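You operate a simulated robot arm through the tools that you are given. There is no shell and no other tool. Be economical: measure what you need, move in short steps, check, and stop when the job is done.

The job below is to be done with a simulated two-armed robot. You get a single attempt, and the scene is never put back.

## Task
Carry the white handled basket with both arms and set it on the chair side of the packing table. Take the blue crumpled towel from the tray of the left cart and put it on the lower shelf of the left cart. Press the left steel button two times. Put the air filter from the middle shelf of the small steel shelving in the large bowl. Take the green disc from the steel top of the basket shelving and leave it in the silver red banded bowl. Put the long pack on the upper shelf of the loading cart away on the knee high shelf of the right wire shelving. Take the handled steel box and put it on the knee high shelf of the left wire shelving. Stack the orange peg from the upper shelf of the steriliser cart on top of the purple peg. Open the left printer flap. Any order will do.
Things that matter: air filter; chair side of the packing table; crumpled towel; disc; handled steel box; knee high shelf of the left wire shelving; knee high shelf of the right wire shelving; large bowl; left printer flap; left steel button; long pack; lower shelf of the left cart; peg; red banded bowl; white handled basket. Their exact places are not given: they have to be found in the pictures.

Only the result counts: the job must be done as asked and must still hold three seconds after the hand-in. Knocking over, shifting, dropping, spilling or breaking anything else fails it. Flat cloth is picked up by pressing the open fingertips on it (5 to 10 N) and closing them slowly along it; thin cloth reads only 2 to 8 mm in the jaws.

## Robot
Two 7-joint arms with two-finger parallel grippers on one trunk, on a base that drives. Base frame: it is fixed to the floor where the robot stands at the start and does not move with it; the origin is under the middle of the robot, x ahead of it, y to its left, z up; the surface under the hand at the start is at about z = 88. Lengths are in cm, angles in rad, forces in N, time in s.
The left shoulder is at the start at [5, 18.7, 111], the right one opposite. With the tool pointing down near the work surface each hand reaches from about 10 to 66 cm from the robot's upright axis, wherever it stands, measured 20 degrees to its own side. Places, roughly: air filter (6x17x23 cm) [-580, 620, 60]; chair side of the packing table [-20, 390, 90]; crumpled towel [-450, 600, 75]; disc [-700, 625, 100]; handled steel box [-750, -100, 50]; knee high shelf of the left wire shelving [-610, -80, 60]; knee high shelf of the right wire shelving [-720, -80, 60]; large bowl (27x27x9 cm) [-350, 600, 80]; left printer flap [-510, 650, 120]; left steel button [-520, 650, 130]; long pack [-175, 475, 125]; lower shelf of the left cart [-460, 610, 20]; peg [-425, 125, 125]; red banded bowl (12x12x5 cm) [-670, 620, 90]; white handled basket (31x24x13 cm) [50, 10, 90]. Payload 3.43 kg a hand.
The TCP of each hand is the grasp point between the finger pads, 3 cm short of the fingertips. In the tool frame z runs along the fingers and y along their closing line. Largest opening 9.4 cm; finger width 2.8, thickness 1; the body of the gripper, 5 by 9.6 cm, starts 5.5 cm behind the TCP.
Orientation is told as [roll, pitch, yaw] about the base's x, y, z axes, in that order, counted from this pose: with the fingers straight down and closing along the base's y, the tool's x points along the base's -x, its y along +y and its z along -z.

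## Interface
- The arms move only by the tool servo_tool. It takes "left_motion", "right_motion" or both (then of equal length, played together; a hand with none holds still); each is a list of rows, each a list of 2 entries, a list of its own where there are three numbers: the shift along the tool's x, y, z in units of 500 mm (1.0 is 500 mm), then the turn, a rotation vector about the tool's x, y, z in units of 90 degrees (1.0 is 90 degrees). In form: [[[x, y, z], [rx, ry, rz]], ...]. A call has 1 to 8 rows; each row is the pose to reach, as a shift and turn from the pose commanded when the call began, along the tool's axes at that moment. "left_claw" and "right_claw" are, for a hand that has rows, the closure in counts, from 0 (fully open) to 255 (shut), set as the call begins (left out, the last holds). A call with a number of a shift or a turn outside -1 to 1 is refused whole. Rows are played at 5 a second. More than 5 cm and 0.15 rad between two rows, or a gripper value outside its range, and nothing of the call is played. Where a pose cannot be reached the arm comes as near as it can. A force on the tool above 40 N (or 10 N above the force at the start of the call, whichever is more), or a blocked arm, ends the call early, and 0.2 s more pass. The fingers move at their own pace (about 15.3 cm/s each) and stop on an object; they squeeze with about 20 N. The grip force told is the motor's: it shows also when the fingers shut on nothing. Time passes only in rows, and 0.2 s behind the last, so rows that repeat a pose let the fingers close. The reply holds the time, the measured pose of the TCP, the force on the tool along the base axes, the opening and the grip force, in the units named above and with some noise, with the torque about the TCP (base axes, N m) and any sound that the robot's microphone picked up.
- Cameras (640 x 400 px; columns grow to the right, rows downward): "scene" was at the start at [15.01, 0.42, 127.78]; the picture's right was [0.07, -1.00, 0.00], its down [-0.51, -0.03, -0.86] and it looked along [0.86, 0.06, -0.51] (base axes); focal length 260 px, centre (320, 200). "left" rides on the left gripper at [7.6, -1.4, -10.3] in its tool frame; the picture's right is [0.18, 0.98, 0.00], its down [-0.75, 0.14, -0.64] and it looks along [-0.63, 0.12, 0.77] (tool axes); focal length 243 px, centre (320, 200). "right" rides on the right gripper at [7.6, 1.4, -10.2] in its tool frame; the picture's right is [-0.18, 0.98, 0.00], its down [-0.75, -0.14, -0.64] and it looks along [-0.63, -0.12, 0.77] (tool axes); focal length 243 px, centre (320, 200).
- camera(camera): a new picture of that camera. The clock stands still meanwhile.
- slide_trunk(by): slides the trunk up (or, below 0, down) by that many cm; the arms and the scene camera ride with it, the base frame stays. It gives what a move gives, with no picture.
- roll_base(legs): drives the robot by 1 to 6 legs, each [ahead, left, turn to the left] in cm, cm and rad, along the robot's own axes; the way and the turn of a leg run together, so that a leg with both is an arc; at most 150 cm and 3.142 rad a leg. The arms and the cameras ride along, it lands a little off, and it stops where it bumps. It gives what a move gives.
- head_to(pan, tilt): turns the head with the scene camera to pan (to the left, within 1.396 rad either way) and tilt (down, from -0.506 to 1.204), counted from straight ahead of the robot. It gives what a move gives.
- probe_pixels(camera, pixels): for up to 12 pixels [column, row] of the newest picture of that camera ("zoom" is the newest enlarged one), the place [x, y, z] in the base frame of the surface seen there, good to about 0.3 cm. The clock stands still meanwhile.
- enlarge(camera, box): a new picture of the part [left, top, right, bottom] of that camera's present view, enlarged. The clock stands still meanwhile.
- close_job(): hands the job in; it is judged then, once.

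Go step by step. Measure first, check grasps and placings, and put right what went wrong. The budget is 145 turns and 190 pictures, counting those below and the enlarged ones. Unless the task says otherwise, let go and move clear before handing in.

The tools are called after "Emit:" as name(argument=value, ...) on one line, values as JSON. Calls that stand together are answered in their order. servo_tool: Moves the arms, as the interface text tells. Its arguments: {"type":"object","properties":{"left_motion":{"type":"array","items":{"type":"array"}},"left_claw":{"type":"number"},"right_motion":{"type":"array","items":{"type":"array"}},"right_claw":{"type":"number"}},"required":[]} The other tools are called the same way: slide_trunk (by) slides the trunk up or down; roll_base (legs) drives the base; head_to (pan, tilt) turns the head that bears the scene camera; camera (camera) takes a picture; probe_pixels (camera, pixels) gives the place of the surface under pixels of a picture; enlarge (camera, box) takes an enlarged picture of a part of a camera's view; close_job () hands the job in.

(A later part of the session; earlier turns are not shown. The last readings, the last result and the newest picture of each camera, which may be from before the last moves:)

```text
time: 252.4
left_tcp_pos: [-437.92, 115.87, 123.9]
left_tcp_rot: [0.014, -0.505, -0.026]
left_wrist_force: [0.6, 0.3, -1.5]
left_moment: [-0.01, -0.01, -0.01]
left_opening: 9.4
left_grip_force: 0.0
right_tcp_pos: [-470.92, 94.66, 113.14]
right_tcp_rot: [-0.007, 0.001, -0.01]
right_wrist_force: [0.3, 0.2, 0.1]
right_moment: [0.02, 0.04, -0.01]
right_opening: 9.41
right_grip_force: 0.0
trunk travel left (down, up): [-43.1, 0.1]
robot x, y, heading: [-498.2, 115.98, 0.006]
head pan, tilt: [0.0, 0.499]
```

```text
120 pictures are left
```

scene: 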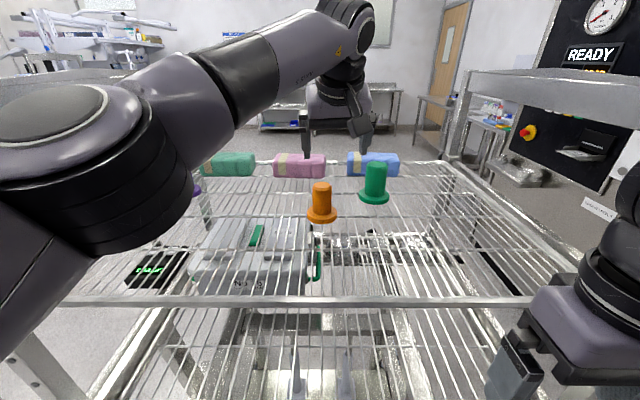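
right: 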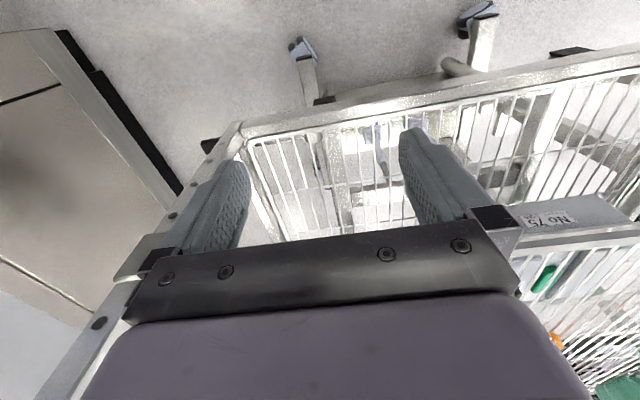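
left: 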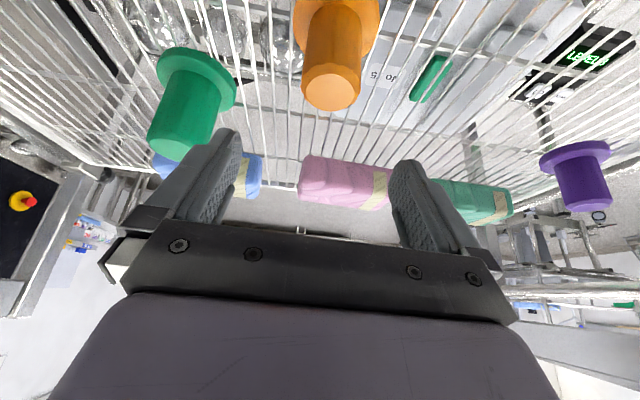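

Directly above the orange peg. I descend 8.7 cm vertically and close.

Emit:
servo_tool(left_motion=[[[0.03, 0, 0.055], [0, 0, 0]], [[0.06, 0, 0.11], [0, 0, 0]], [[0.084, 0, 0.1525], [0, 0, 0]], [[0.084, 0, 0.1525], [0, 0, 0]]])

Emit:
enlarge(camera="scene", box=[240, 100, 440, 240])

```text
time: 253.4
left_tcp_pos: [-438.15, 116.02, 115.15]
left_tcp_rot: [0.01, -0.503, -0.024]
left_wrist_force: [0.8, -0.1, -0.9]
left_moment: [-0.03, 0.04, 0.02]
left_opening: 9.4
left_grip_force: 0.1
right_tcp_pos: [-470.97, 94.57, 113.04]
right_tcp_rot: [-0.007, 0.0, -0.01]
right_wrist_force: [0.0, -1.1, -1.3]
right_moment: [-0.02, 0.01, 0.02]
right_opening: 9.4
right_grip_force: 0.1
trunk travel left (down, up): [-43.1, 0.1]
robot x, y, heading: [-498.18, 115.86, 0.002]
head pan, tilt: [0.0, 0.499]
```

```text
2.86 times, centred on (340, 170) of scene
```

zoom: 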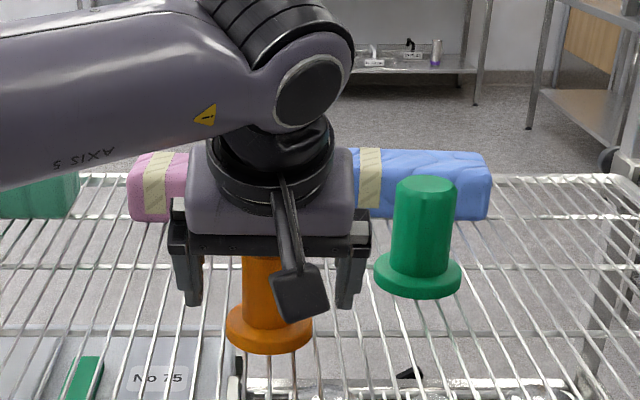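

Emit:
servo_tool(left_motion=[[[0, 0, 0], [0, 0, 0]], [[0, 0, 0], [0, 0, 0]], [[0, 0, 0], [0, 0, 0]], [[0, 0, 0], [0, 0, 0]]], left_claw=255)

Emit:
servo_tool(left_motion=[[[-0.02, 0, -0.035], [0, 0, 0]], [[-0.05, 0, -0.09], [0, 0, 0]], [[-0.08, 0, -0.145], [0, 0, 0]], [[-0.106, 0, -0.193], [0, 0, 0]], [[-0.106, 0, -0.193], [0, 0, 0]]])

Emit:
enlarge(camera="scene", box=[240, 60, 440, 200])

```text
time: 254.4
left_tcp_pos: [-438.28, 115.9, 115.02]
left_tcp_rot: [0.009, -0.505, -0.026]
left_wrist_force: [0.5, 0.0, 0.2]
left_moment: [0.01, -0.04, -0.01]
left_opening: 4.12
left_grip_force: 19.9
right_tcp_pos: [-470.95, 94.61, 113.13]
right_tcp_rot: [-0.007, 0.0, -0.008]
right_wrist_force: [-0.3, 0.0, 0.5]
right_moment: [0.02, 0.02, 0.01]
right_opening: 9.43
right_grip_force: 0.1
trunk travel left (down, up): [-43.1, 0.1]
robot x, y, heading: [-498.11, 116.15, 0.004]
head pan, tilt: [0.0, 0.499]
```

```text
time: 255.6
left_tcp_pos: [-437.93, 116.02, 126.3]
left_tcp_rot: [0.01, -0.503, -0.025]
left_wrist_force: [0.3, -0.2, -1.5]
left_moment: [0.02, 0.01, 0.05]
left_opening: 4.11
left_grip_force: 20.0
right_tcp_pos: [-470.95, 94.61, 113.08]
right_tcp_rot: [-0.007, -0.001, -0.01]
right_wrist_force: [0.1, -0.2, 0.1]
right_moment: [-0.01, 0.0, 0.01]
right_opening: 9.39
right_grip_force: 0.1
trunk travel left (down, up): [-43.1, 0.1]
robot x, y, heading: [-498.05, 116.02, 0.002]
head pan, tilt: [0.0, 0.499]
```

```text
2.86 times, centred on (340, 130) of scene
```

zoom: 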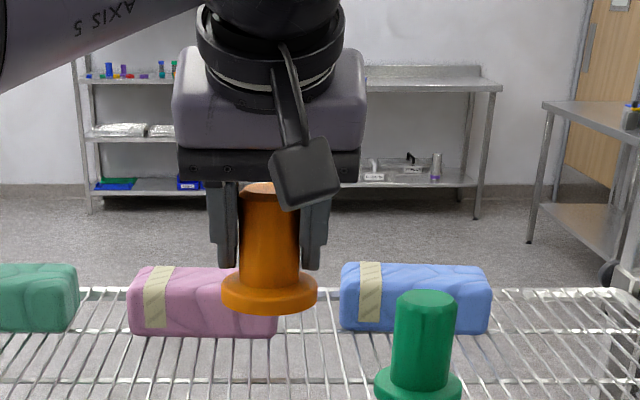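

The orange peg is held (4.1 cm). I shift the base 13 cm left and take a precise look at the purple peg.

Emit:
roll_base(legs=[[0, 13, 0]])

Emit:
head_to(pan=0.2, tilt=0.45)

Emit:
enlarge(camera="scene", box=[220, 100, 380, 220])

Emit:
camera(camera="left")

```text
time: 257.4
left_tcp_pos: [-437.94, 128.96, 126.36]
left_tcp_rot: [0.012, -0.506, -0.024]
left_wrist_force: [0.1, -0.3, -1.0]
left_moment: [0.0, 0.03, -0.03]
left_opening: 4.12
left_grip_force: 19.8
right_tcp_pos: [-470.99, 107.57, 113.07]
right_tcp_rot: [-0.007, -0.002, -0.008]
right_wrist_force: [0.3, 0.4, -0.4]
right_moment: [0.0, 0.01, -0.03]
right_opening: 9.39
right_grip_force: 0.0
trunk travel left (down, up): [-43.1, 0.1]
robot x, y, heading: [-498.4, 129.18, 0.005]
head pan, tilt: [0.0, 0.499]
```

```text
time: 258.1
left_tcp_pos: [-437.99, 128.99, 126.19]
left_tcp_rot: [0.01, -0.504, -0.026]
left_wrist_force: [-0.5, -0.1, -1.1]
left_moment: [-0.03, 0.0, 0.02]
left_opening: 4.14
left_grip_force: 20.2
right_tcp_pos: [-471.02, 107.65, 113.13]
right_tcp_rot: [-0.007, 0.0, -0.007]
right_wrist_force: [0.1, 0.4, -0.4]
right_moment: [0.01, 0.0, -0.03]
right_opening: 9.4
right_grip_force: 0.1
trunk travel left (down, up): [-43.1, 0.1]
robot x, y, heading: [-497.46, 129.09, 0.006]
head pan, tilt: [0.201, 0.45]
```

```text
3.33 times, centred on (300, 160) of scene
```

zoom: 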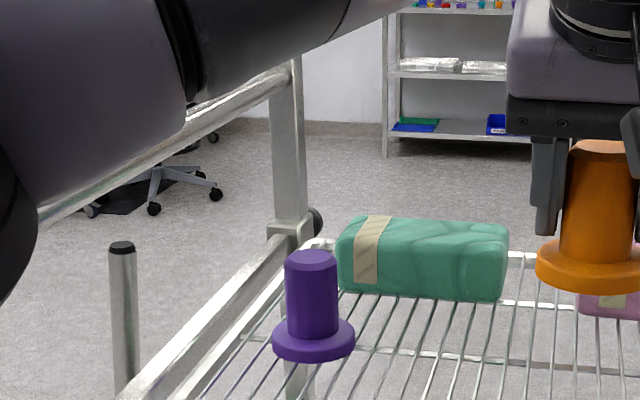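

```text
116 pictures are left
```

left: 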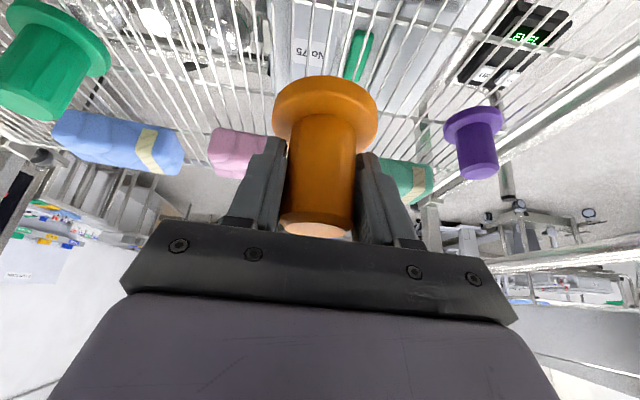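

Emit:
probe_pixels(camera="zoom", pixels=[[311, 253], [311, 260], [311, 266], [289, 300], [335, 300], [311, 300], [311, 357], [276, 338], [352, 338], [595, 290], [600, 150], [567, 200]])

Emit:
probe_pixels(camera="left", pixels=[[325, 90], [325, 105], [290, 100], [365, 115], [322, 170], [484, 168], [474, 115], [325, 80]])

```text
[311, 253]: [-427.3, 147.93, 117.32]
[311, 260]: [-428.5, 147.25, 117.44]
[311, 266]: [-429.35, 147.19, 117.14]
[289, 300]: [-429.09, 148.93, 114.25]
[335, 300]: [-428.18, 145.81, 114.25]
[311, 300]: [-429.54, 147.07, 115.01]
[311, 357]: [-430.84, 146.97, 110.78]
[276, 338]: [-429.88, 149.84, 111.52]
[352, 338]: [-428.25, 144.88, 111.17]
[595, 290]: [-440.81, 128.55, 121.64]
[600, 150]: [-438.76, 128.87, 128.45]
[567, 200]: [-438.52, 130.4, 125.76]
```

```text
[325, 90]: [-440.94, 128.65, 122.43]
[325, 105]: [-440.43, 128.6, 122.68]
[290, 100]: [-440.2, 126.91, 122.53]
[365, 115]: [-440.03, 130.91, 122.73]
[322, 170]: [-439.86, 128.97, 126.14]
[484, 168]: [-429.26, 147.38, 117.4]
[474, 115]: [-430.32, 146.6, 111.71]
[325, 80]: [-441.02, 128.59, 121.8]
```

Purple axis ≈ (−427.6,147.7). I check the frame rail against the left forearm before moving over.

Emit:
camera(camera="scene")

Emit:
probe_pixels(camera="zoom", pixels=[[100, 200], [200, 135], [280, 90], [290, 220], [50, 100], [180, 50], [250, 60], [120, 250], [20, 200], [350, 20]])

```text
115 pictures are left
```

scene: 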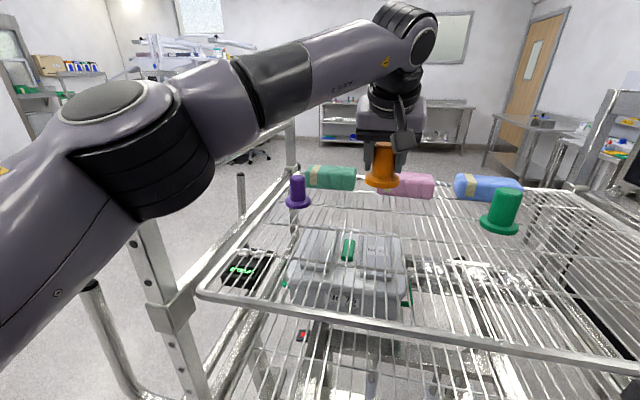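

```text
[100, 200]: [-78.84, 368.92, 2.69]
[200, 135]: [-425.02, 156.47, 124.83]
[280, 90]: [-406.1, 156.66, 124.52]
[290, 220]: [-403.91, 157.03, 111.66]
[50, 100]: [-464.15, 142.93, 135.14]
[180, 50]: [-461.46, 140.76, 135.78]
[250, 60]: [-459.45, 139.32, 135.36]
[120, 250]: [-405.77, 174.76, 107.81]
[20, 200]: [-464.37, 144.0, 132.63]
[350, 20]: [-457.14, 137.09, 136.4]
```

The left forearm would hit the frame rail (y≈156.5) at the purple peg. I set the orange peg down here at (−438,129) and will do the stacking with the right hand, whose elbow points away from the rail.

Emit:
servo_tool(left_motion=[[[0.03, 0, 0.055], [0, 0, 0]], [[0.06, 0, 0.11], [0, 0, 0]], [[0.09, 0, 0.164], [0, 0, 0]], [[0.106, 0, 0.193], [0, 0, 0]], [[0.106, 0, 0.193], [0, 0, 0]]])

Emit:
probe_pixels(camera="scene", pixels=[[95, 295], [135, 385], [240, 190], [150, 250], [185, 310], [130, 180], [205, 365], [110, 340]])

```text
time: 259.3
left_tcp_pos: [-438.26, 128.45, 115.42]
left_tcp_rot: [0.016, -0.509, -0.032]
left_wrist_force: [0.5, -0.7, -0.9]
left_moment: [0.0, -0.03, -0.01]
left_opening: 4.1
left_grip_force: 20.1
right_tcp_pos: [-471.13, 107.09, 113.08]
right_tcp_rot: [-0.003, -0.001, -0.008]
right_wrist_force: [0.3, -0.3, -0.6]
right_moment: [-0.04, 0.0, 0.02]
right_opening: 9.4
right_grip_force: 0.2
trunk travel left (down, up): [-43.1, 0.1]
robot x, y, heading: [-497.74, 128.64, 0.005]
head pan, tilt: [0.201, 0.45]
```

```text
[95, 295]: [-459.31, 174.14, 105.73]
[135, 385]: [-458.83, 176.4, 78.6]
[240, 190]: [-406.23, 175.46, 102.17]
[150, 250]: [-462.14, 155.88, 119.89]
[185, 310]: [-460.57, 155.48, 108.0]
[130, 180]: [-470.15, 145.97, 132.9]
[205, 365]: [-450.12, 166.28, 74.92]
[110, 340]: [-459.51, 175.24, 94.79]
```

The peg hovers ~3 mm above the shelf (my elbow is near the post). I lower 3 mm, release and rise.

Emit:
servo_tool(left_motion=[[[0.002, 0, 0.003], [0, 0, 0]], [[0.003, 0, 0.006], [0, 0, 0]], [[0.003, 0, 0.006], [0, 0, 0]]])

Emit:
servo_tool(left_motion=[[[0, 0, 0], [0, 0, 0]], [[0, 0, 0], [0, 0, 0]], [[-0.03, -0.01, -0.055], [0, 0, 0]], [[-0.06, -0.01, -0.11], [0, 0, 0]], [[-0.09, -0.01, -0.164], [0, 0, 0]], [[-0.1, -0.01, -0.18], [0, 0, 0]]], left_claw=60)

Emit:
enlarge(camera="scene", box=[240, 130, 540, 290])

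```text
time: 260.1
left_tcp_pos: [-438.25, 128.43, 115.08]
left_tcp_rot: [0.018, -0.509, -0.031]
left_wrist_force: [0.0, -0.2, 0.1]
left_moment: [-0.05, 0.09, -0.02]
left_opening: 4.11
left_grip_force: 20.4
right_tcp_pos: [-471.31, 106.98, 113.05]
right_tcp_rot: [0.001, -0.003, -0.009]
right_wrist_force: [-0.3, -0.3, -0.5]
right_moment: [0.01, -0.02, 0.04]
right_opening: 9.41
right_grip_force: 0.0
trunk travel left (down, up): [-43.1, 0.1]
robot x, y, heading: [-497.99, 129.15, 0.003]
head pan, tilt: [0.201, 0.45]
```

```text
time: 261.5
left_tcp_pos: [-438.02, 128.42, 125.21]
left_tcp_rot: [0.009, -0.502, -0.026]
left_wrist_force: [0.5, 0.0, -0.4]
left_moment: [-0.01, -0.02, 0.0]
left_opening: 7.16
left_grip_force: 0.0
right_tcp_pos: [-471.13, 107.6, 113.16]
right_tcp_rot: [-0.007, 0.001, -0.009]
right_wrist_force: [-0.7, 1.1, -0.7]
right_moment: [-0.01, 0.0, 0.01]
right_opening: 9.4
right_grip_force: 0.0
trunk travel left (down, up): [-43.1, 0.1]
robot x, y, heading: [-498.25, 128.9, 0.009]
head pan, tilt: [0.201, 0.45]
```

```text
2.13 times, centred on (390, 210) of scene
```

zoom: 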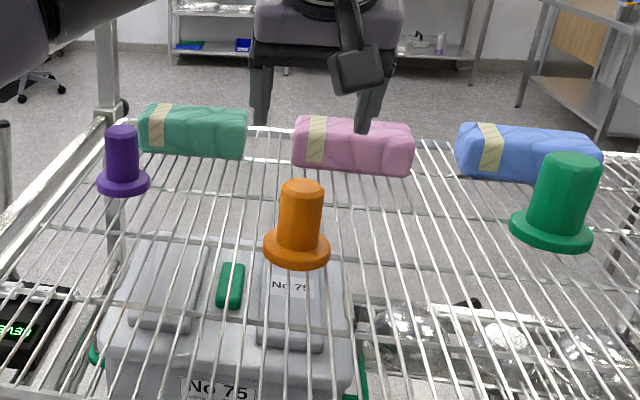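

The orange peg stands alone at (−438,128.4). I back off, swap the arms' roles, and come in again 23 cm further left.

Emit:
roll_base(legs=[[-25, 0, 0]])

Emit:
servo_tool(left_motion=[[[0.07, 0.05, -0.04], [0, 0.05, 0]], [[0.14, 0.1, -0.08], [0, 0.1, 0]], [[0.21, 0.15, -0.12], [0, 0.15, 0]], [[0.28, 0.2, -0.16], [0, 0.2, 0]], [[0.35, 0.25, -0.2], [0, 0.25, 0]], [[0.42, 0.3, -0.24], [0, 0.32, 0]], [[0.48, 0.34, -0.27], [0, 0.32, 0]], [[0.54, 0.38, -0.3], [0, 0.32, 0]]], right_motion=[[[-0.05, 0, -0.03], [0, -0.055, 0]], [[-0.1, 0, -0.06], [0, -0.11, 0]], [[-0.15, 0, -0.09], [0, -0.165, 0]], [[-0.2, 0, -0.12], [0, -0.22, 0]], [[-0.25, 0, -0.15], [0, -0.275, 0]], [[-0.3, 0, -0.18], [0, -0.33, 0]], [[-0.35, 0, -0.21], [0, -0.39, 0]], [[-0.4, 0, -0.23], [0, -0.446, 0]]], left_claw=0)

Emit:
roll_base(legs=[[0, 23, 0], [23.5, 0, 0]])

Emit:
head_to(pan=0, tilt=0.5)

Emit:
camera(camera="scene")

```text
time: 263.4
left_tcp_pos: [-463.35, 128.33, 125.23]
left_tcp_rot: [0.011, -0.506, -0.025]
left_wrist_force: [-0.2, 0.5, 0.0]
left_moment: [0.04, -0.03, 0.0]
left_opening: 7.19
left_grip_force: 0.1
right_tcp_pos: [-496.43, 107.55, 113.15]
right_tcp_rot: [-0.006, 0.0, -0.009]
right_wrist_force: [-0.7, -0.8, 0.8]
right_moment: [-0.01, -0.03, -0.02]
right_opening: 9.42
right_grip_force: 0.0
trunk travel left (down, up): [-43.1, 0.1]
robot x, y, heading: [-523.27, 128.84, 0.005]
head pan, tilt: [0.201, 0.45]
```

```text
time: 265.2
left_tcp_pos: [-493.91, 147.88, 125.35]
left_tcp_rot: [0.009, -0.002, -0.021]
left_wrist_force: [-0.8, 0.6, -0.1]
left_moment: [0.0, -0.03, -0.01]
left_opening: 9.42
left_grip_force: 0.1
right_tcp_pos: [-476.61, 107.31, 124.71]
right_tcp_rot: [-0.011, -0.704, -0.002]
right_wrist_force: [-0.5, 0.8, -0.7]
right_moment: [-0.01, 0.02, -0.01]
right_opening: 9.4
right_grip_force: 0.0
trunk travel left (down, up): [-43.1, 0.1]
robot x, y, heading: [-523.38, 129.07, 0.005]
head pan, tilt: [0.201, 0.45]
```

```text
time: 269.1
left_tcp_pos: [-470.2, 170.86, 125.53]
left_tcp_rot: [0.01, 0.0, -0.023]
left_wrist_force: [0.5, 0.6, -0.2]
left_moment: [0.0, 0.06, 0.01]
left_opening: 9.39
left_grip_force: 0.0
right_tcp_pos: [-453.1, 130.33, 124.71]
right_tcp_rot: [-0.009, -0.702, -0.006]
right_wrist_force: [-0.3, -0.5, -0.4]
right_moment: [0.0, 0.02, -0.02]
right_opening: 9.39
right_grip_force: 0.0
trunk travel left (down, up): [-43.1, 0.1]
robot x, y, heading: [-500.22, 151.9, 0.003]
head pan, tilt: [0.201, 0.45]
```

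```text
time: 269.9
left_tcp_pos: [-470.24, 170.74, 125.59]
left_tcp_rot: [0.011, -0.001, -0.023]
left_wrist_force: [-0.2, 0.5, 0.5]
left_moment: [0.0, 0.0, 0.0]
left_opening: 9.39
left_grip_force: 0.0
right_tcp_pos: [-453.09, 130.21, 124.66]
right_tcp_rot: [-0.009, -0.703, -0.005]
right_wrist_force: [0.3, -0.2, -0.1]
right_moment: [0.01, -0.02, 0.01]
right_opening: 9.38
right_grip_force: 0.1
trunk travel left (down, up): [-43.1, 0.1]
robot x, y, heading: [-500.21, 151.62, 0.0]
head pan, tilt: [0.0, 0.499]
```

```text
113 pictures are left
```

scene: 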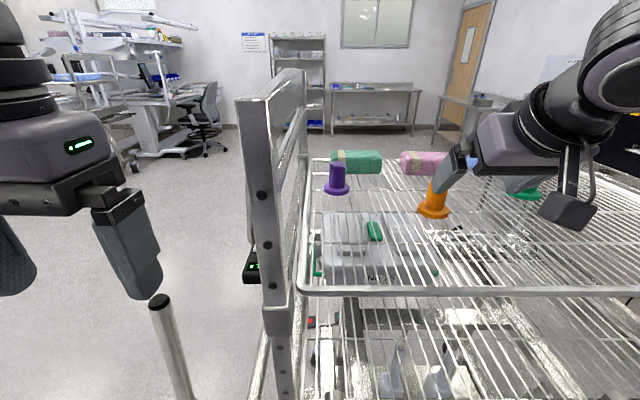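

Both pegs are well visible, right hand free. I measure both again from here.

Emit:
enlarge(camera="scene", box=[310, 140, 470, 230])

```text
4.00 times, centred on (390, 185) of scene
```

zoom: 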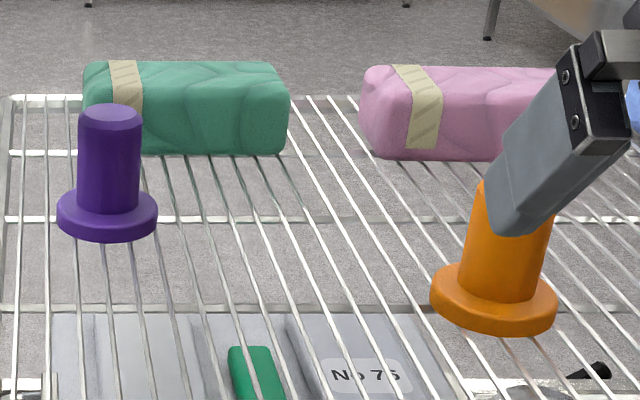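

Emit:
probe_pixels(camera="zoom", pixels=[[109, 112], [109, 125], [82, 160], [137, 160], [109, 165], [107, 240], [60, 215], [155, 215], [480, 250], [500, 260], [470, 235], [495, 330]])

```text
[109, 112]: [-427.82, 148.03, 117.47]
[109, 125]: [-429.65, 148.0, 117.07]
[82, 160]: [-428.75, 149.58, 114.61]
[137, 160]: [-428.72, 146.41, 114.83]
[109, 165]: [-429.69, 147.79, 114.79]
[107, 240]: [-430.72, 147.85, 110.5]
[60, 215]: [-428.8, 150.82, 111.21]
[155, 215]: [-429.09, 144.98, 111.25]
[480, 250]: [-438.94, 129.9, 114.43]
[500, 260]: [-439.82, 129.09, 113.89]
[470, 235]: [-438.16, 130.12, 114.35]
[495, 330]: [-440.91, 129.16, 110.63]
```

Purple axis (−427.65,147.95), orange (−438,128.2). I bring the right hand over the orange peg and down, then close.

Emit:
servo_tool(right_motion=[[[-0.06, -0.01, 0.05], [0, 0, 0]], [[-0.12, -0.02, 0.1], [0, 0, 0]], [[-0.18, -0.03, 0.15], [0, 0, 0]], [[-0.2297, -0.039, 0.1944], [0, 0, 0]], [[-0.19, -0.039, 0.242], [0, 0, 0]], [[-0.15, -0.039, 0.29], [0, 0, 0]], [[-0.1077, -0.039, 0.3384], [0, 0, 0]], [[-0.1077, -0.039, 0.3384], [0, 0, 0]]])

Emit:
enlarge(camera="scene", box=[310, 120, 490, 240])

Emit:
camera(camera="right")

```text
time: 271.7
left_tcp_pos: [-470.19, 170.76, 125.51]
left_tcp_rot: [0.011, -0.003, -0.024]
left_wrist_force: [-0.7, 0.0, 0.5]
left_moment: [0.0, 0.0, -0.02]
left_opening: 9.39
left_grip_force: 0.2
right_tcp_pos: [-437.9, 128.14, 115.18]
right_tcp_rot: [-0.009, -0.7, -0.004]
right_wrist_force: [-0.1, 0.0, 0.3]
right_moment: [-0.03, 0.04, 0.06]
right_opening: 9.38
right_grip_force: 0.0
trunk travel left (down, up): [-43.1, 0.1]
robot x, y, heading: [-499.9, 151.93, -0.004]
head pan, tilt: [0.0, 0.499]
```

```text
3.33 times, centred on (400, 180) of scene
```

zoom: 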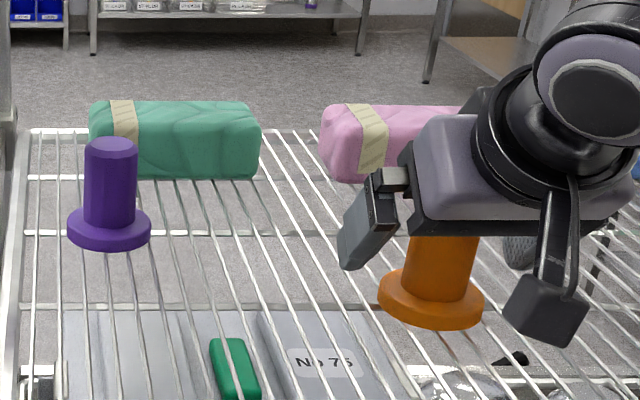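

```text
110 pictures are left
```

right: 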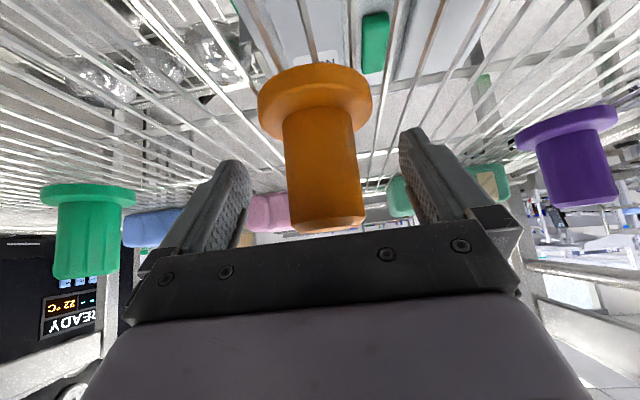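

Emit:
servo_tool(right_motion=[[[0, 0, 0], [0, 0, 0]], [[0, 0, 0], [0, 0, 0]], [[0, 0, 0], [0, 0, 0]], [[0, 0, 0], [0, 0, 0]]], right_claw=255)

Emit:
servo_tool(right_motion=[[[-0.03, 0, -0.035], [0, 0, 0]], [[-0.07, 0, -0.083], [0, 0, 0]], [[-0.11, 0, -0.13], [0, 0, 0]], [[-0.14, 0, -0.1656], [0, 0, 0]], [[-0.14, 0, -0.1656], [0, 0, 0]]])

Emit:
enlarge(camera="scene", box=[310, 100, 490, 220])

```text
time: 272.7
left_tcp_pos: [-470.31, 170.77, 125.48]
left_tcp_rot: [0.012, -0.001, -0.023]
left_wrist_force: [0.5, -0.9, -0.7]
left_moment: [-0.01, 0.01, 0.0]
left_opening: 9.39
left_grip_force: 0.1
right_tcp_pos: [-437.77, 128.1, 115.13]
right_tcp_rot: [-0.008, -0.699, -0.006]
right_wrist_force: [-0.6, -0.4, -0.3]
right_moment: [-0.02, -0.03, 0.01]
right_opening: 4.09
right_grip_force: 20.3
trunk travel left (down, up): [-43.1, 0.1]
robot x, y, heading: [-499.95, 152.16, 0.003]
head pan, tilt: [0.0, 0.499]
```

```text
time: 273.9
left_tcp_pos: [-470.27, 170.68, 125.45]
left_tcp_rot: [0.01, -0.001, -0.024]
left_wrist_force: [0.2, 0.8, 0.2]
left_moment: [-0.01, -0.01, 0.0]
left_opening: 9.38
left_grip_force: 0.1
right_tcp_pos: [-438.02, 128.14, 126.25]
right_tcp_rot: [-0.008, -0.699, -0.003]
right_wrist_force: [0.5, 0.3, -0.5]
right_moment: [0.01, -0.04, -0.01]
right_opening: 4.11
right_grip_force: 20.2
trunk travel left (down, up): [-43.1, 0.1]
robot x, y, heading: [-499.88, 151.94, 0.003]
head pan, tilt: [0.0, 0.499]
```

```text
3.33 times, centred on (400, 160) of scene
```

zoom: 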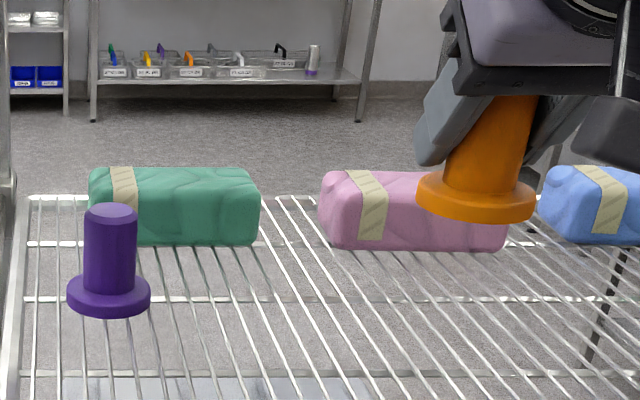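

Emit:
servo_tool(right_motion=[[[-0.03, 0.08, 0.026], [0, 0, 0]], [[-0.062, 0.16, 0.052], [0, 0, 0]], [[-0.095, 0.24, 0.08], [0, 0, 0]], [[-0.127, 0.32, 0.107], [0, 0, 0]], [[-0.159, 0.396, 0.134], [0, 0, 0]], [[-0.159, 0.396, 0.134], [0, 0, 0]]])

Emit:
enlarge(camera="scene", box=[270, 100, 430, 210])

Emit:
camera(camera="right")

```text
time: 275.3
left_tcp_pos: [-470.32, 170.74, 125.57]
left_tcp_rot: [0.011, -0.002, -0.022]
left_wrist_force: [0.8, 0.7, 0.4]
left_moment: [0.0, 0.03, 0.03]
left_opening: 9.41
left_grip_force: 0.1
right_tcp_pos: [-430.46, 147.04, 124.45]
right_tcp_rot: [-0.01, -0.701, -0.006]
right_wrist_force: [0.0, 0.0, 0.0]
right_moment: [0.06, 0.02, 0.01]
right_opening: 4.1
right_grip_force: 20.2
right hand out of reach, approached as far as the arm can: row 4, 5, 6
trunk travel left (down, up): [-43.1, 0.1]
robot x, y, heading: [-499.61, 152.01, -0.004]
head pan, tilt: [0.0, 0.499]
```

```text
3.64 times, centred on (350, 155) of scene
```

zoom: 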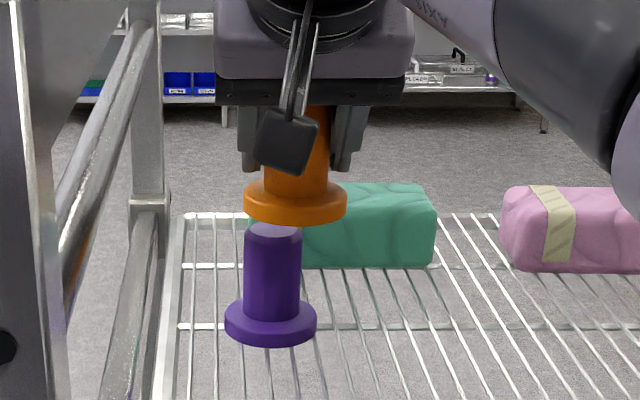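

```text
107 pictures are left
```

right: 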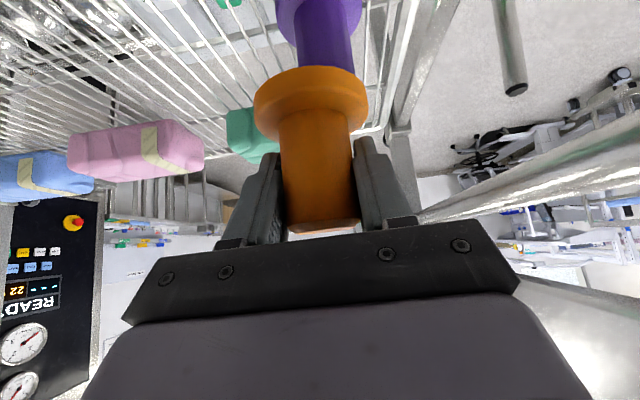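

The hand stops 3 cm short. I shift the hand 8 cm right, then move the base 8 cm left and 2 cm forward for better reach.

Emit:
servo_tool(right_motion=[[[0.015, -0.08, -0.03], [0, 0, 0]], [[0.015, -0.16, -0.04], [0, 0, 0]], [[0.015, -0.16, -0.04], [0, 0, 0]]])

Emit:
roll_base(legs=[[0, 8, 0], [2, 0, 0]])

Emit:
camera(camera="scene")

```text
time: 276.1
left_tcp_pos: [-470.41, 170.76, 125.36]
left_tcp_rot: [0.008, -0.003, -0.024]
left_wrist_force: [0.2, 0.4, -0.2]
left_moment: [0.0, 0.02, 0.01]
left_opening: 9.41
left_grip_force: 0.1
right_tcp_pos: [-432.55, 138.84, 125.45]
right_tcp_rot: [-0.008, -0.699, -0.002]
right_wrist_force: [0.5, 0.0, -0.6]
right_moment: [-0.01, 0.01, 0.02]
right_opening: 4.08
right_grip_force: 20.6
trunk travel left (down, up): [-43.1, 0.1]
robot x, y, heading: [-500.08, 151.72, 0.004]
head pan, tilt: [0.0, 0.499]
```

```text
time: 277.8
left_tcp_pos: [-468.38, 178.69, 125.48]
left_tcp_rot: [0.012, -0.001, -0.022]
left_wrist_force: [1.0, -0.1, 0.0]
left_moment: [0.0, 0.01, 0.01]
left_opening: 9.42
left_grip_force: 0.1
right_tcp_pos: [-430.57, 146.86, 125.48]
right_tcp_rot: [-0.008, -0.7, -0.005]
right_wrist_force: [0.7, 0.5, -0.6]
right_moment: [-0.01, 0.0, 0.04]
right_opening: 4.08
right_grip_force: 20.2
trunk travel left (down, up): [-43.1, 0.1]
robot x, y, heading: [-498.05, 160.14, -0.001]
head pan, tilt: [0.0, 0.499]
```

```text
106 pictures are left
```

scene: 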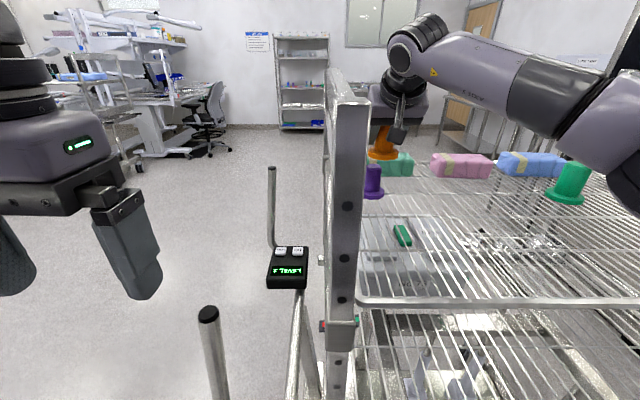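

Emit:
servo_tool(right_motion=[[[-0.022, 0.011, 0.019], [0, 0, 0]], [[-0.045, 0.022, 0.038], [0, 0, 0]], [[-0.045, 0.022, 0.038], [0, 0, 0]]])

Emit:
enlarge(camera="scene", box=[330, 110, 450, 210])

Emit:
camera(camera="right")

```text
time: 278.6
left_tcp_pos: [-468.44, 178.72, 125.57]
left_tcp_rot: [0.012, -0.002, -0.021]
left_wrist_force: [0.8, -1.2, 0.0]
left_moment: [0.02, 0.06, 0.01]
left_opening: 9.4
left_grip_force: 0.0
right_tcp_pos: [-427.49, 147.98, 125.44]
right_tcp_rot: [-0.009, -0.7, -0.004]
right_wrist_force: [-0.1, -0.8, -0.4]
right_moment: [0.02, -0.02, 0.01]
right_opening: 4.1
right_grip_force: 20.1
trunk travel left (down, up): [-43.1, 0.1]
robot x, y, heading: [-498.03, 160.23, 0.002]
head pan, tilt: [0.0, 0.499]
```

```text
4.00 times, centred on (390, 160) of scene
```

zoom: 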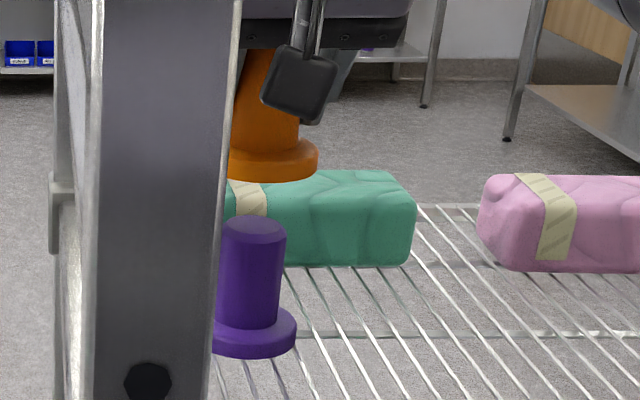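

```text
104 pictures are left
```

right: 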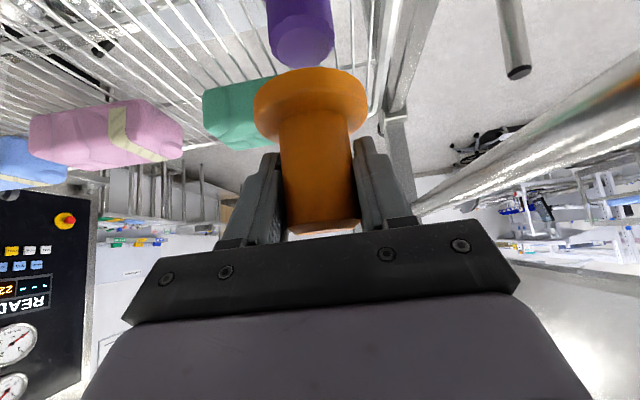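

Emit:
probe_pixels(camera="right", pixels=[[300, 60], [305, 45], [280, 40], [330, 40], [256, 105], [367, 105], [312, 75], [312, 130], [312, 110]])

Emit:
probe_pixels(camera="zoom", pixels=[[316, 160], [270, 176], [285, 130], [255, 222], [255, 280], [285, 270], [295, 330], [255, 355], [298, 120]])

```text
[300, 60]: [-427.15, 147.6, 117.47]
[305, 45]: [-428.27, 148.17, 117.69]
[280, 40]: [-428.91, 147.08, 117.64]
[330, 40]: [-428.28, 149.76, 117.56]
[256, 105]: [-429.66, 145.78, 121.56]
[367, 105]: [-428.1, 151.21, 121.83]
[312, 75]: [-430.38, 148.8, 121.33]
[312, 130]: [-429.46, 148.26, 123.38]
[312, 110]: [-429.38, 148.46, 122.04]
```

```text
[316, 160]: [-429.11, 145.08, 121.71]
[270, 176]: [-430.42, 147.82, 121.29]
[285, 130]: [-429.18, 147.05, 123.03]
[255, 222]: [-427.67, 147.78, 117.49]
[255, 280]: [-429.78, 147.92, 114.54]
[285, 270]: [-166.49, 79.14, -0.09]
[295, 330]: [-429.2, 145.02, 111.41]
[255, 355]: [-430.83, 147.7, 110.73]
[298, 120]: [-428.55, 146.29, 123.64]
```

Aligned within 3 mm. I nudge 2.5 mm back and descend 2.3 cm, then creep to contact.

Emit:
servo_tool(right_motion=[[[0.0038, 0, -0.0032], [0, 0, 0]], [[0.017, 0, 0.014], [0, 0, 0]], [[0.0335, 0, 0.032], [0, 0, 0]], [[0.0335, 0, 0.032], [0, 0, 0]]])

Emit:
servo_tool(right_motion=[[[0.0026, 0, 0.003], [0, 0, 0]], [[0.0052, 0, 0.0061], [0, 0, 0]], [[0.0052, 0, 0.0061], [0, 0, 0]]])

Emit:
enlarge(camera="scene", box=[330, 110, 450, 210])

```text
time: 279.6
left_tcp_pos: [-468.34, 178.74, 125.49]
left_tcp_rot: [0.013, -0.003, -0.02]
left_wrist_force: [-0.4, 0.7, -0.2]
left_moment: [-0.04, 0.02, -0.01]
left_opening: 9.4
left_grip_force: 0.0
right_tcp_pos: [-427.81, 148.08, 123.25]
right_tcp_rot: [-0.009, -0.702, -0.003]
right_wrist_force: [0.1, 1.0, -1.0]
right_moment: [0.03, -0.02, -0.01]
right_opening: 4.11
right_grip_force: 20.2
trunk travel left (down, up): [-43.1, 0.1]
robot x, y, heading: [-497.88, 160.25, 0.003]
head pan, tilt: [0.0, 0.499]
```

```text
time: 280.4
left_tcp_pos: [-468.25, 178.65, 125.54]
left_tcp_rot: [0.009, -0.001, -0.021]
left_wrist_force: [0.7, 0.1, -0.2]
left_moment: [0.01, 0.0, 0.01]
left_opening: 9.42
left_grip_force: 0.0
right_tcp_pos: [-427.88, 147.95, 122.91]
right_tcp_rot: [-0.007, -0.698, -0.005]
right_wrist_force: [0.6, 0.0, -0.5]
right_moment: [-0.04, -0.03, -0.03]
right_opening: 4.1
right_grip_force: 20.1
trunk travel left (down, up): [-43.1, 0.1]
robot x, y, heading: [-497.85, 159.88, 0.004]
head pan, tilt: [0.0, 0.499]
```

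```text
4.00 times, centred on (390, 160) of scene
```

zoom: 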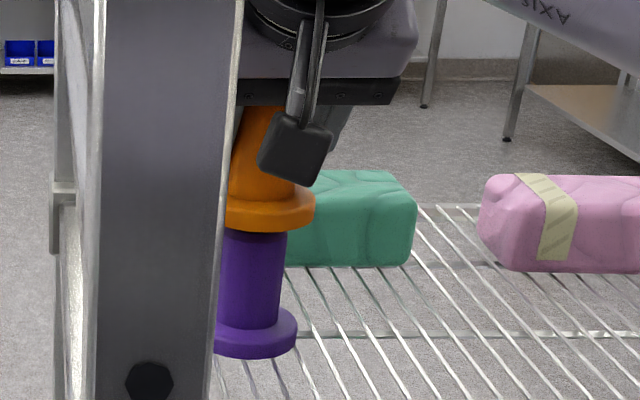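

Nearly touching. I creep down until the force shows contact, then release gently.

Emit:
servo_tool(right_motion=[[[0.0013, 0, 0.0015], [0, 0, 0]], [[0.0026, 0, 0.003], [0, 0, 0]], [[0.0039, 0, 0.0046], [0, 0, 0]], [[0.0039, 0, 0.0046], [0, 0, 0]]])

Emit:
enlarge(camera="right", box=[220, 0, 420, 140])

```text
time: 281.4
left_tcp_pos: [-468.28, 178.75, 125.49]
left_tcp_rot: [0.01, -0.002, -0.021]
left_wrist_force: [0.4, -0.1, -0.6]
left_moment: [-0.01, 0.01, -0.01]
left_opening: 9.41
left_grip_force: 0.1
right_tcp_pos: [-427.96, 148.1, 122.38]
right_tcp_rot: [-0.008, -0.7, -0.005]
right_wrist_force: [-0.7, 0.9, 0.0]
right_moment: [-0.02, -0.01, 0.02]
right_opening: 4.08
right_grip_force: 19.7
trunk travel left (down, up): [-43.1, 0.1]
robot x, y, heading: [-497.65, 159.94, -0.001]
head pan, tilt: [0.0, 0.499]
```

```text
2.86 times, centred on (320, 70) of right
```

zoom: 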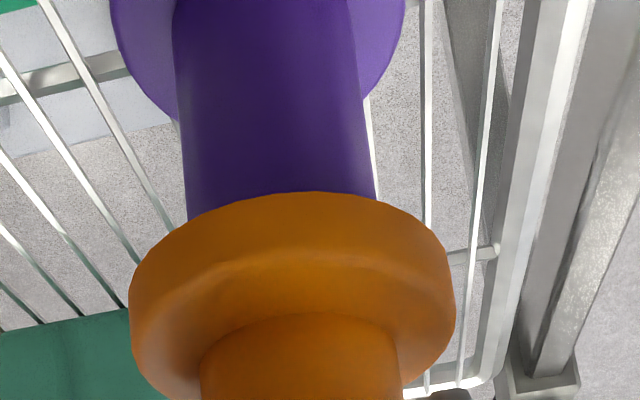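

Emit:
servo_tool(right_motion=[[[0.0013, 0, 0.0015], [0, 0, 0]], [[0.0026, 0, 0.003], [0, 0, 0]], [[0.0026, 0, 0.003], [0, 0, 0]]])

Emit:
servo_tool(right_motion=[[[0.0013, 0, 0.0015], [0, 0, 0]], [[0.0026, 0, 0.003], [0, 0, 0]], [[0.0026, 0, 0.003], [0, 0, 0]]])

```text
time: 282.2
left_tcp_pos: [-468.34, 178.64, 125.46]
left_tcp_rot: [0.01, -0.002, -0.021]
left_wrist_force: [0.2, -0.1, 0.2]
left_moment: [0.03, -0.02, -0.01]
left_opening: 9.39
left_grip_force: 0.0
right_tcp_pos: [-427.83, 147.95, 122.35]
right_tcp_rot: [-0.011, -0.701, -0.005]
right_wrist_force: [-0.6, -0.2, -1.0]
right_moment: [-0.02, 0.02, -0.02]
right_opening: 4.1
right_grip_force: 20.5
trunk travel left (down, up): [-43.1, 0.1]
robot x, y, heading: [-498.12, 160.14, 0.004]
head pan, tilt: [0.0, 0.499]
```

```text
time: 283.0
left_tcp_pos: [-468.34, 178.67, 125.53]
left_tcp_rot: [0.01, -0.002, -0.02]
left_wrist_force: [-0.2, -0.2, -0.1]
left_moment: [0.01, 0.0, 0.0]
left_opening: 9.38
left_grip_force: 0.1
right_tcp_pos: [-427.99, 147.95, 122.1]
right_tcp_rot: [-0.009, -0.701, -0.006]
right_wrist_force: [0.0, -0.5, 0.2]
right_moment: [0.03, 0.01, -0.06]
right_opening: 4.12
right_grip_force: 19.6
trunk travel left (down, up): [-43.1, 0.1]
robot x, y, heading: [-497.81, 159.64, -0.001]
head pan, tilt: [0.0, 0.499]
```

Emit:
enlarge(camera="scene", box=[330, 120, 430, 200])

```text
5.00 times, centred on (380, 160) of scene
```

zoom: 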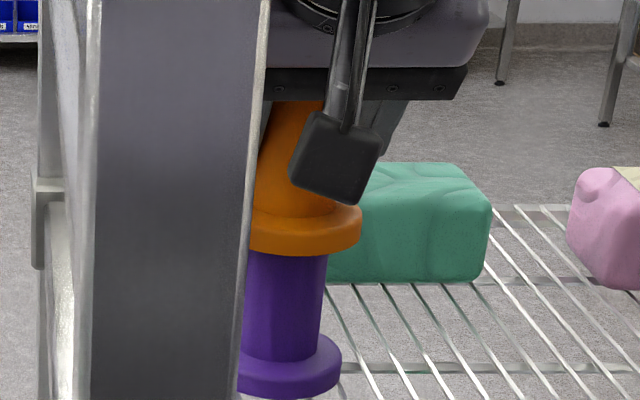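

Emit:
servo_tool(right_motion=[[[0.0013, 0, 0.0015], [0, 0, 0]], [[0.0026, 0, 0.003], [0, 0, 0]], [[0.0039, 0, 0.0046], [0, 0, 0]], [[0.0039, 0, 0.0046], [0, 0, 0]]])

Emit:
servo_tool(right_motion=[[[0.0013, 0, 0.0015], [0, 0, 0]], [[0.0026, 0, 0.003], [0, 0, 0]], [[0.0039, 0, 0.0046], [0, 0, 0]], [[0.0039, 0, 0.0046], [0, 0, 0]]])

Emit:
enlarge(camera="scene", box=[330, 120, 430, 200])

```text
time: 284.0
left_tcp_pos: [-468.36, 178.64, 125.51]
left_tcp_rot: [0.008, -0.004, -0.023]
left_wrist_force: [0.4, 0.5, -0.5]
left_moment: [-0.01, -0.03, 0.03]
left_opening: 9.37
left_grip_force: 0.1
right_tcp_pos: [-428.04, 148.06, 122.16]
right_tcp_rot: [-0.01, -0.705, -0.006]
right_wrist_force: [2.9, -0.7, 12.9]
right_moment: [0.02, -0.03, 0.01]
right_opening: 4.1
right_grip_force: 19.7
trunk travel left (down, up): [-43.1, 0.1]
robot x, y, heading: [-498.21, 160.04, 0.002]
head pan, tilt: [0.0, 0.499]
```

```text
time: 285.0
left_tcp_pos: [-468.57, 178.7, 125.51]
left_tcp_rot: [0.011, -0.004, -0.021]
left_wrist_force: [0.4, 0.7, 0.4]
left_moment: [0.01, -0.02, -0.01]
left_opening: 9.4
left_grip_force: 0.0
right_tcp_pos: [-428.13, 148.05, 121.83]
right_tcp_rot: [-0.009, -0.705, -0.004]
right_wrist_force: [0.6, -0.5, 16.6]
right_moment: [0.05, 0.08, -0.01]
right_opening: 4.1
right_grip_force: 20.2
trunk travel left (down, up): [-43.1, 0.1]
robot x, y, heading: [-497.72, 159.97, 0.002]
head pan, tilt: [0.0, 0.499]
```

```text
5.00 times, centred on (380, 160) of scene
```

zoom: 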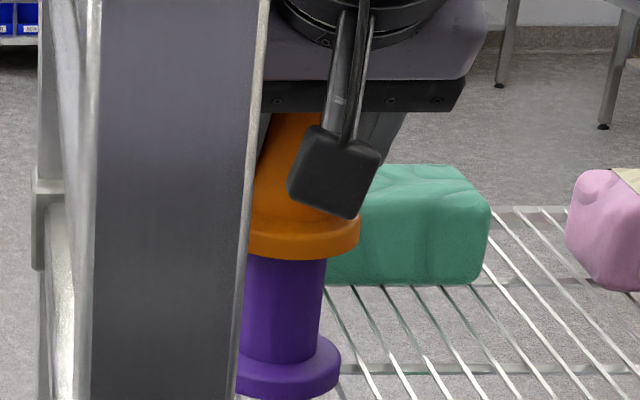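

Contact confirmed (16 N). I ease up 2 mm, release, and withdraw along the fingers.

Emit:
servo_tool(right_motion=[[[-0.0026, 0, -0.003], [0, 0, 0]], [[-0.0026, 0, -0.003], [0, 0, 0]]])

Emit:
servo_tool(right_motion=[[[0, 0, 0], [0, 0, 0]], [[0, 0, 0], [0, 0, 0]], [[0, 0, -0.03], [0, 0, 0]], [[0, 0, -0.08], [0, 0, 0]], [[0, 0, -0.16], [0, 0, 0]], [[0, 0, -0.24], [0, 0, 0]]], right_claw=70)

Emit:
camera(camera="scene")

Emit:
camera(camera="right")

```text
time: 285.6
left_tcp_pos: [-468.52, 178.81, 125.54]
left_tcp_rot: [0.009, -0.004, -0.021]
left_wrist_force: [-0.2, 0.2, -0.6]
left_moment: [-0.02, 0.04, 0.02]
left_opening: 9.4
left_grip_force: 0.1
right_tcp_pos: [-428.07, 147.99, 121.77]
right_tcp_rot: [-0.01, -0.7, -0.003]
right_wrist_force: [-2.6, -0.9, 9.7]
right_moment: [0.04, 0.2, -0.02]
right_opening: 4.1
right_grip_force: 20.4
trunk travel left (down, up): [-43.1, 0.1]
robot x, y, heading: [-498.06, 160.16, -0.001]
head pan, tilt: [0.0, 0.499]
```

```text
time: 287.0
left_tcp_pos: [-468.31, 178.81, 125.64]
left_tcp_rot: [0.01, -0.003, -0.021]
left_wrist_force: [0.4, 0.1, 0.4]
left_moment: [-0.01, -0.03, -0.01]
left_opening: 9.38
left_grip_force: 0.1
right_tcp_pos: [-435.91, 148.07, 130.85]
right_tcp_rot: [-0.008, -0.703, -0.004]
right_wrist_force: [-1.1, -0.4, -0.5]
right_moment: [0.0, -0.01, 0.0]
right_opening: 6.81
right_grip_force: 0.2
trunk travel left (down, up): [-43.1, 0.1]
robot x, y, heading: [-498.02, 159.91, -0.001]
head pan, tilt: [0.0, 0.499]
```

```text
99 pictures are left
```

scene: 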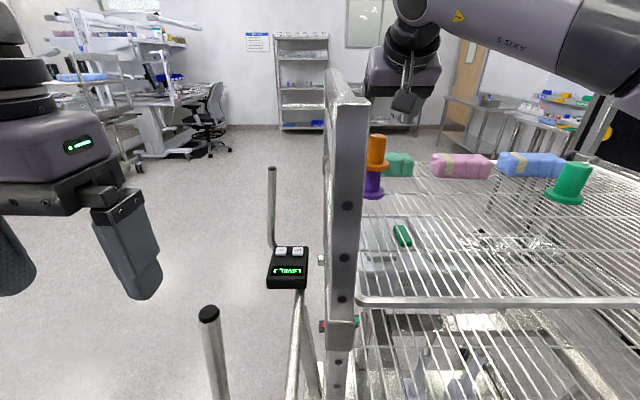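

```text
98 pictures are left
```

right: 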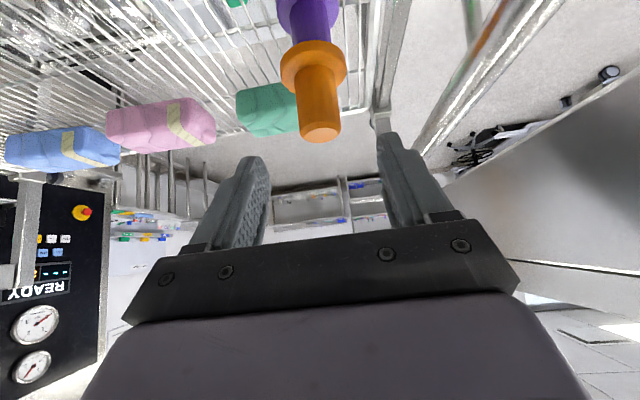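

Orange stands on purple. I back away, reset the right hand, and drive to the equipment wall (y≈600+), facing +y, for an overview.

Emit:
roll_base(legs=[[-40, 0, 0]])

Emit:
servo_tool(right_motion=[[[0.04, -0.02, -0.03], [0, 0.055, 0]], [[0.08, -0.04, -0.03], [0, 0.11, 0]], [[0.12, -0.06, -0.03], [0, 0.165, 0]], [[0.16, -0.08, -0.03], [0, 0.22, 0]], [[0.2, -0.1, -0.03], [0, 0.275, 0]], [[0.24, -0.12, -0.03], [0, 0.33, 0]], [[0.28, -0.14, -0.03], [0, 0.39, 0]], [[0.32, -0.16, -0.03], [0, 0.446, 0]]], right_claw=0)

Emit:
roll_base(legs=[[0, 0, 1.571], [150, 0, 0], [140, 0, 0]])

Emit:
head_to(pan=0, tilt=0.3)

Emit:
camera(camera="scene")

```text
time: 289.5
left_tcp_pos: [-507.81, 178.66, 125.56]
left_tcp_rot: [0.009, -0.001, -0.025]
left_wrist_force: [-0.5, 0.0, -1.0]
left_moment: [-0.01, -0.02, 0.0]
left_opening: 9.39
left_grip_force: 0.0
right_tcp_pos: [-475.43, 148.01, 130.86]
right_tcp_rot: [-0.008, -0.702, -0.008]
right_wrist_force: [-0.5, 0.0, 0.9]
right_moment: [-0.01, -0.03, -0.02]
right_opening: 6.82
right_grip_force: 0.0
trunk travel left (down, up): [-43.1, 0.1]
robot x, y, heading: [-537.84, 159.91, -0.004]
head pan, tilt: [0.0, 0.499]
```

```text
time: 291.3
left_tcp_pos: [-507.85, 178.65, 125.5]
left_tcp_rot: [0.011, -0.002, -0.024]
left_wrist_force: [0.0, 0.9, 0.0]
left_moment: [-0.02, 0.0, -0.01]
left_opening: 9.37
left_grip_force: 0.1
right_tcp_pos: [-488.59, 139.98, 121.78]
right_tcp_rot: [-0.008, 0.001, -0.013]
right_wrist_force: [0.2, 0.1, -1.0]
right_moment: [0.05, 0.01, 0.03]
right_opening: 9.41
right_grip_force: 0.1
trunk travel left (down, up): [-43.1, 0.1]
robot x, y, heading: [-537.19, 159.87, 0.006]
head pan, tilt: [0.0, 0.499]
```

```text
time: 309.1
left_tcp_pos: [-546.3, 479.09, 125.47]
left_tcp_rot: [0.01, -0.003, 1.509]
left_wrist_force: [0.4, -0.5, -0.7]
left_moment: [-0.04, -0.02, -0.01]
left_opening: 9.4
left_grip_force: 0.1
right_tcp_pos: [-507.01, 496.59, 121.65]
right_tcp_rot: [-0.004, 0.001, 1.518]
right_wrist_force: [-0.4, 0.2, 0.3]
right_moment: [-0.02, 0.0, 0.01]
right_opening: 9.41
right_grip_force: 0.0
trunk travel left (down, up): [-43.1, 0.1]
robot x, y, heading: [-529.0, 448.35, 1.522]
head pan, tilt: [0.0, 0.499]
```

```text
time: 309.8
left_tcp_pos: [-546.24, 478.88, 125.52]
left_tcp_rot: [0.01, -0.002, 1.506]
left_wrist_force: [0.0, -0.2, -0.5]
left_moment: [0.0, -0.01, -0.04]
left_opening: 9.37
left_grip_force: 0.0
right_tcp_pos: [-507.03, 496.69, 121.72]
right_tcp_rot: [-0.006, -0.001, 1.518]
right_wrist_force: [0.2, 0.2, 0.6]
right_moment: [0.0, -0.01, 0.02]
right_opening: 9.4
right_grip_force: 0.0
trunk travel left (down, up): [-43.1, 0.1]
robot x, y, heading: [-529.02, 448.38, 1.533]
head pan, tilt: [0.0, 0.3]
```

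```text
97 pictures are left
```

scene: 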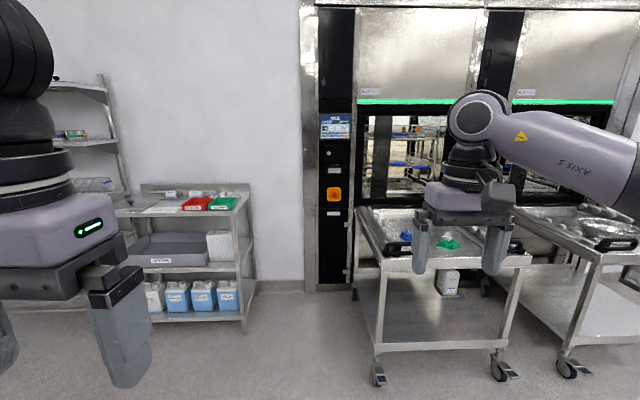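

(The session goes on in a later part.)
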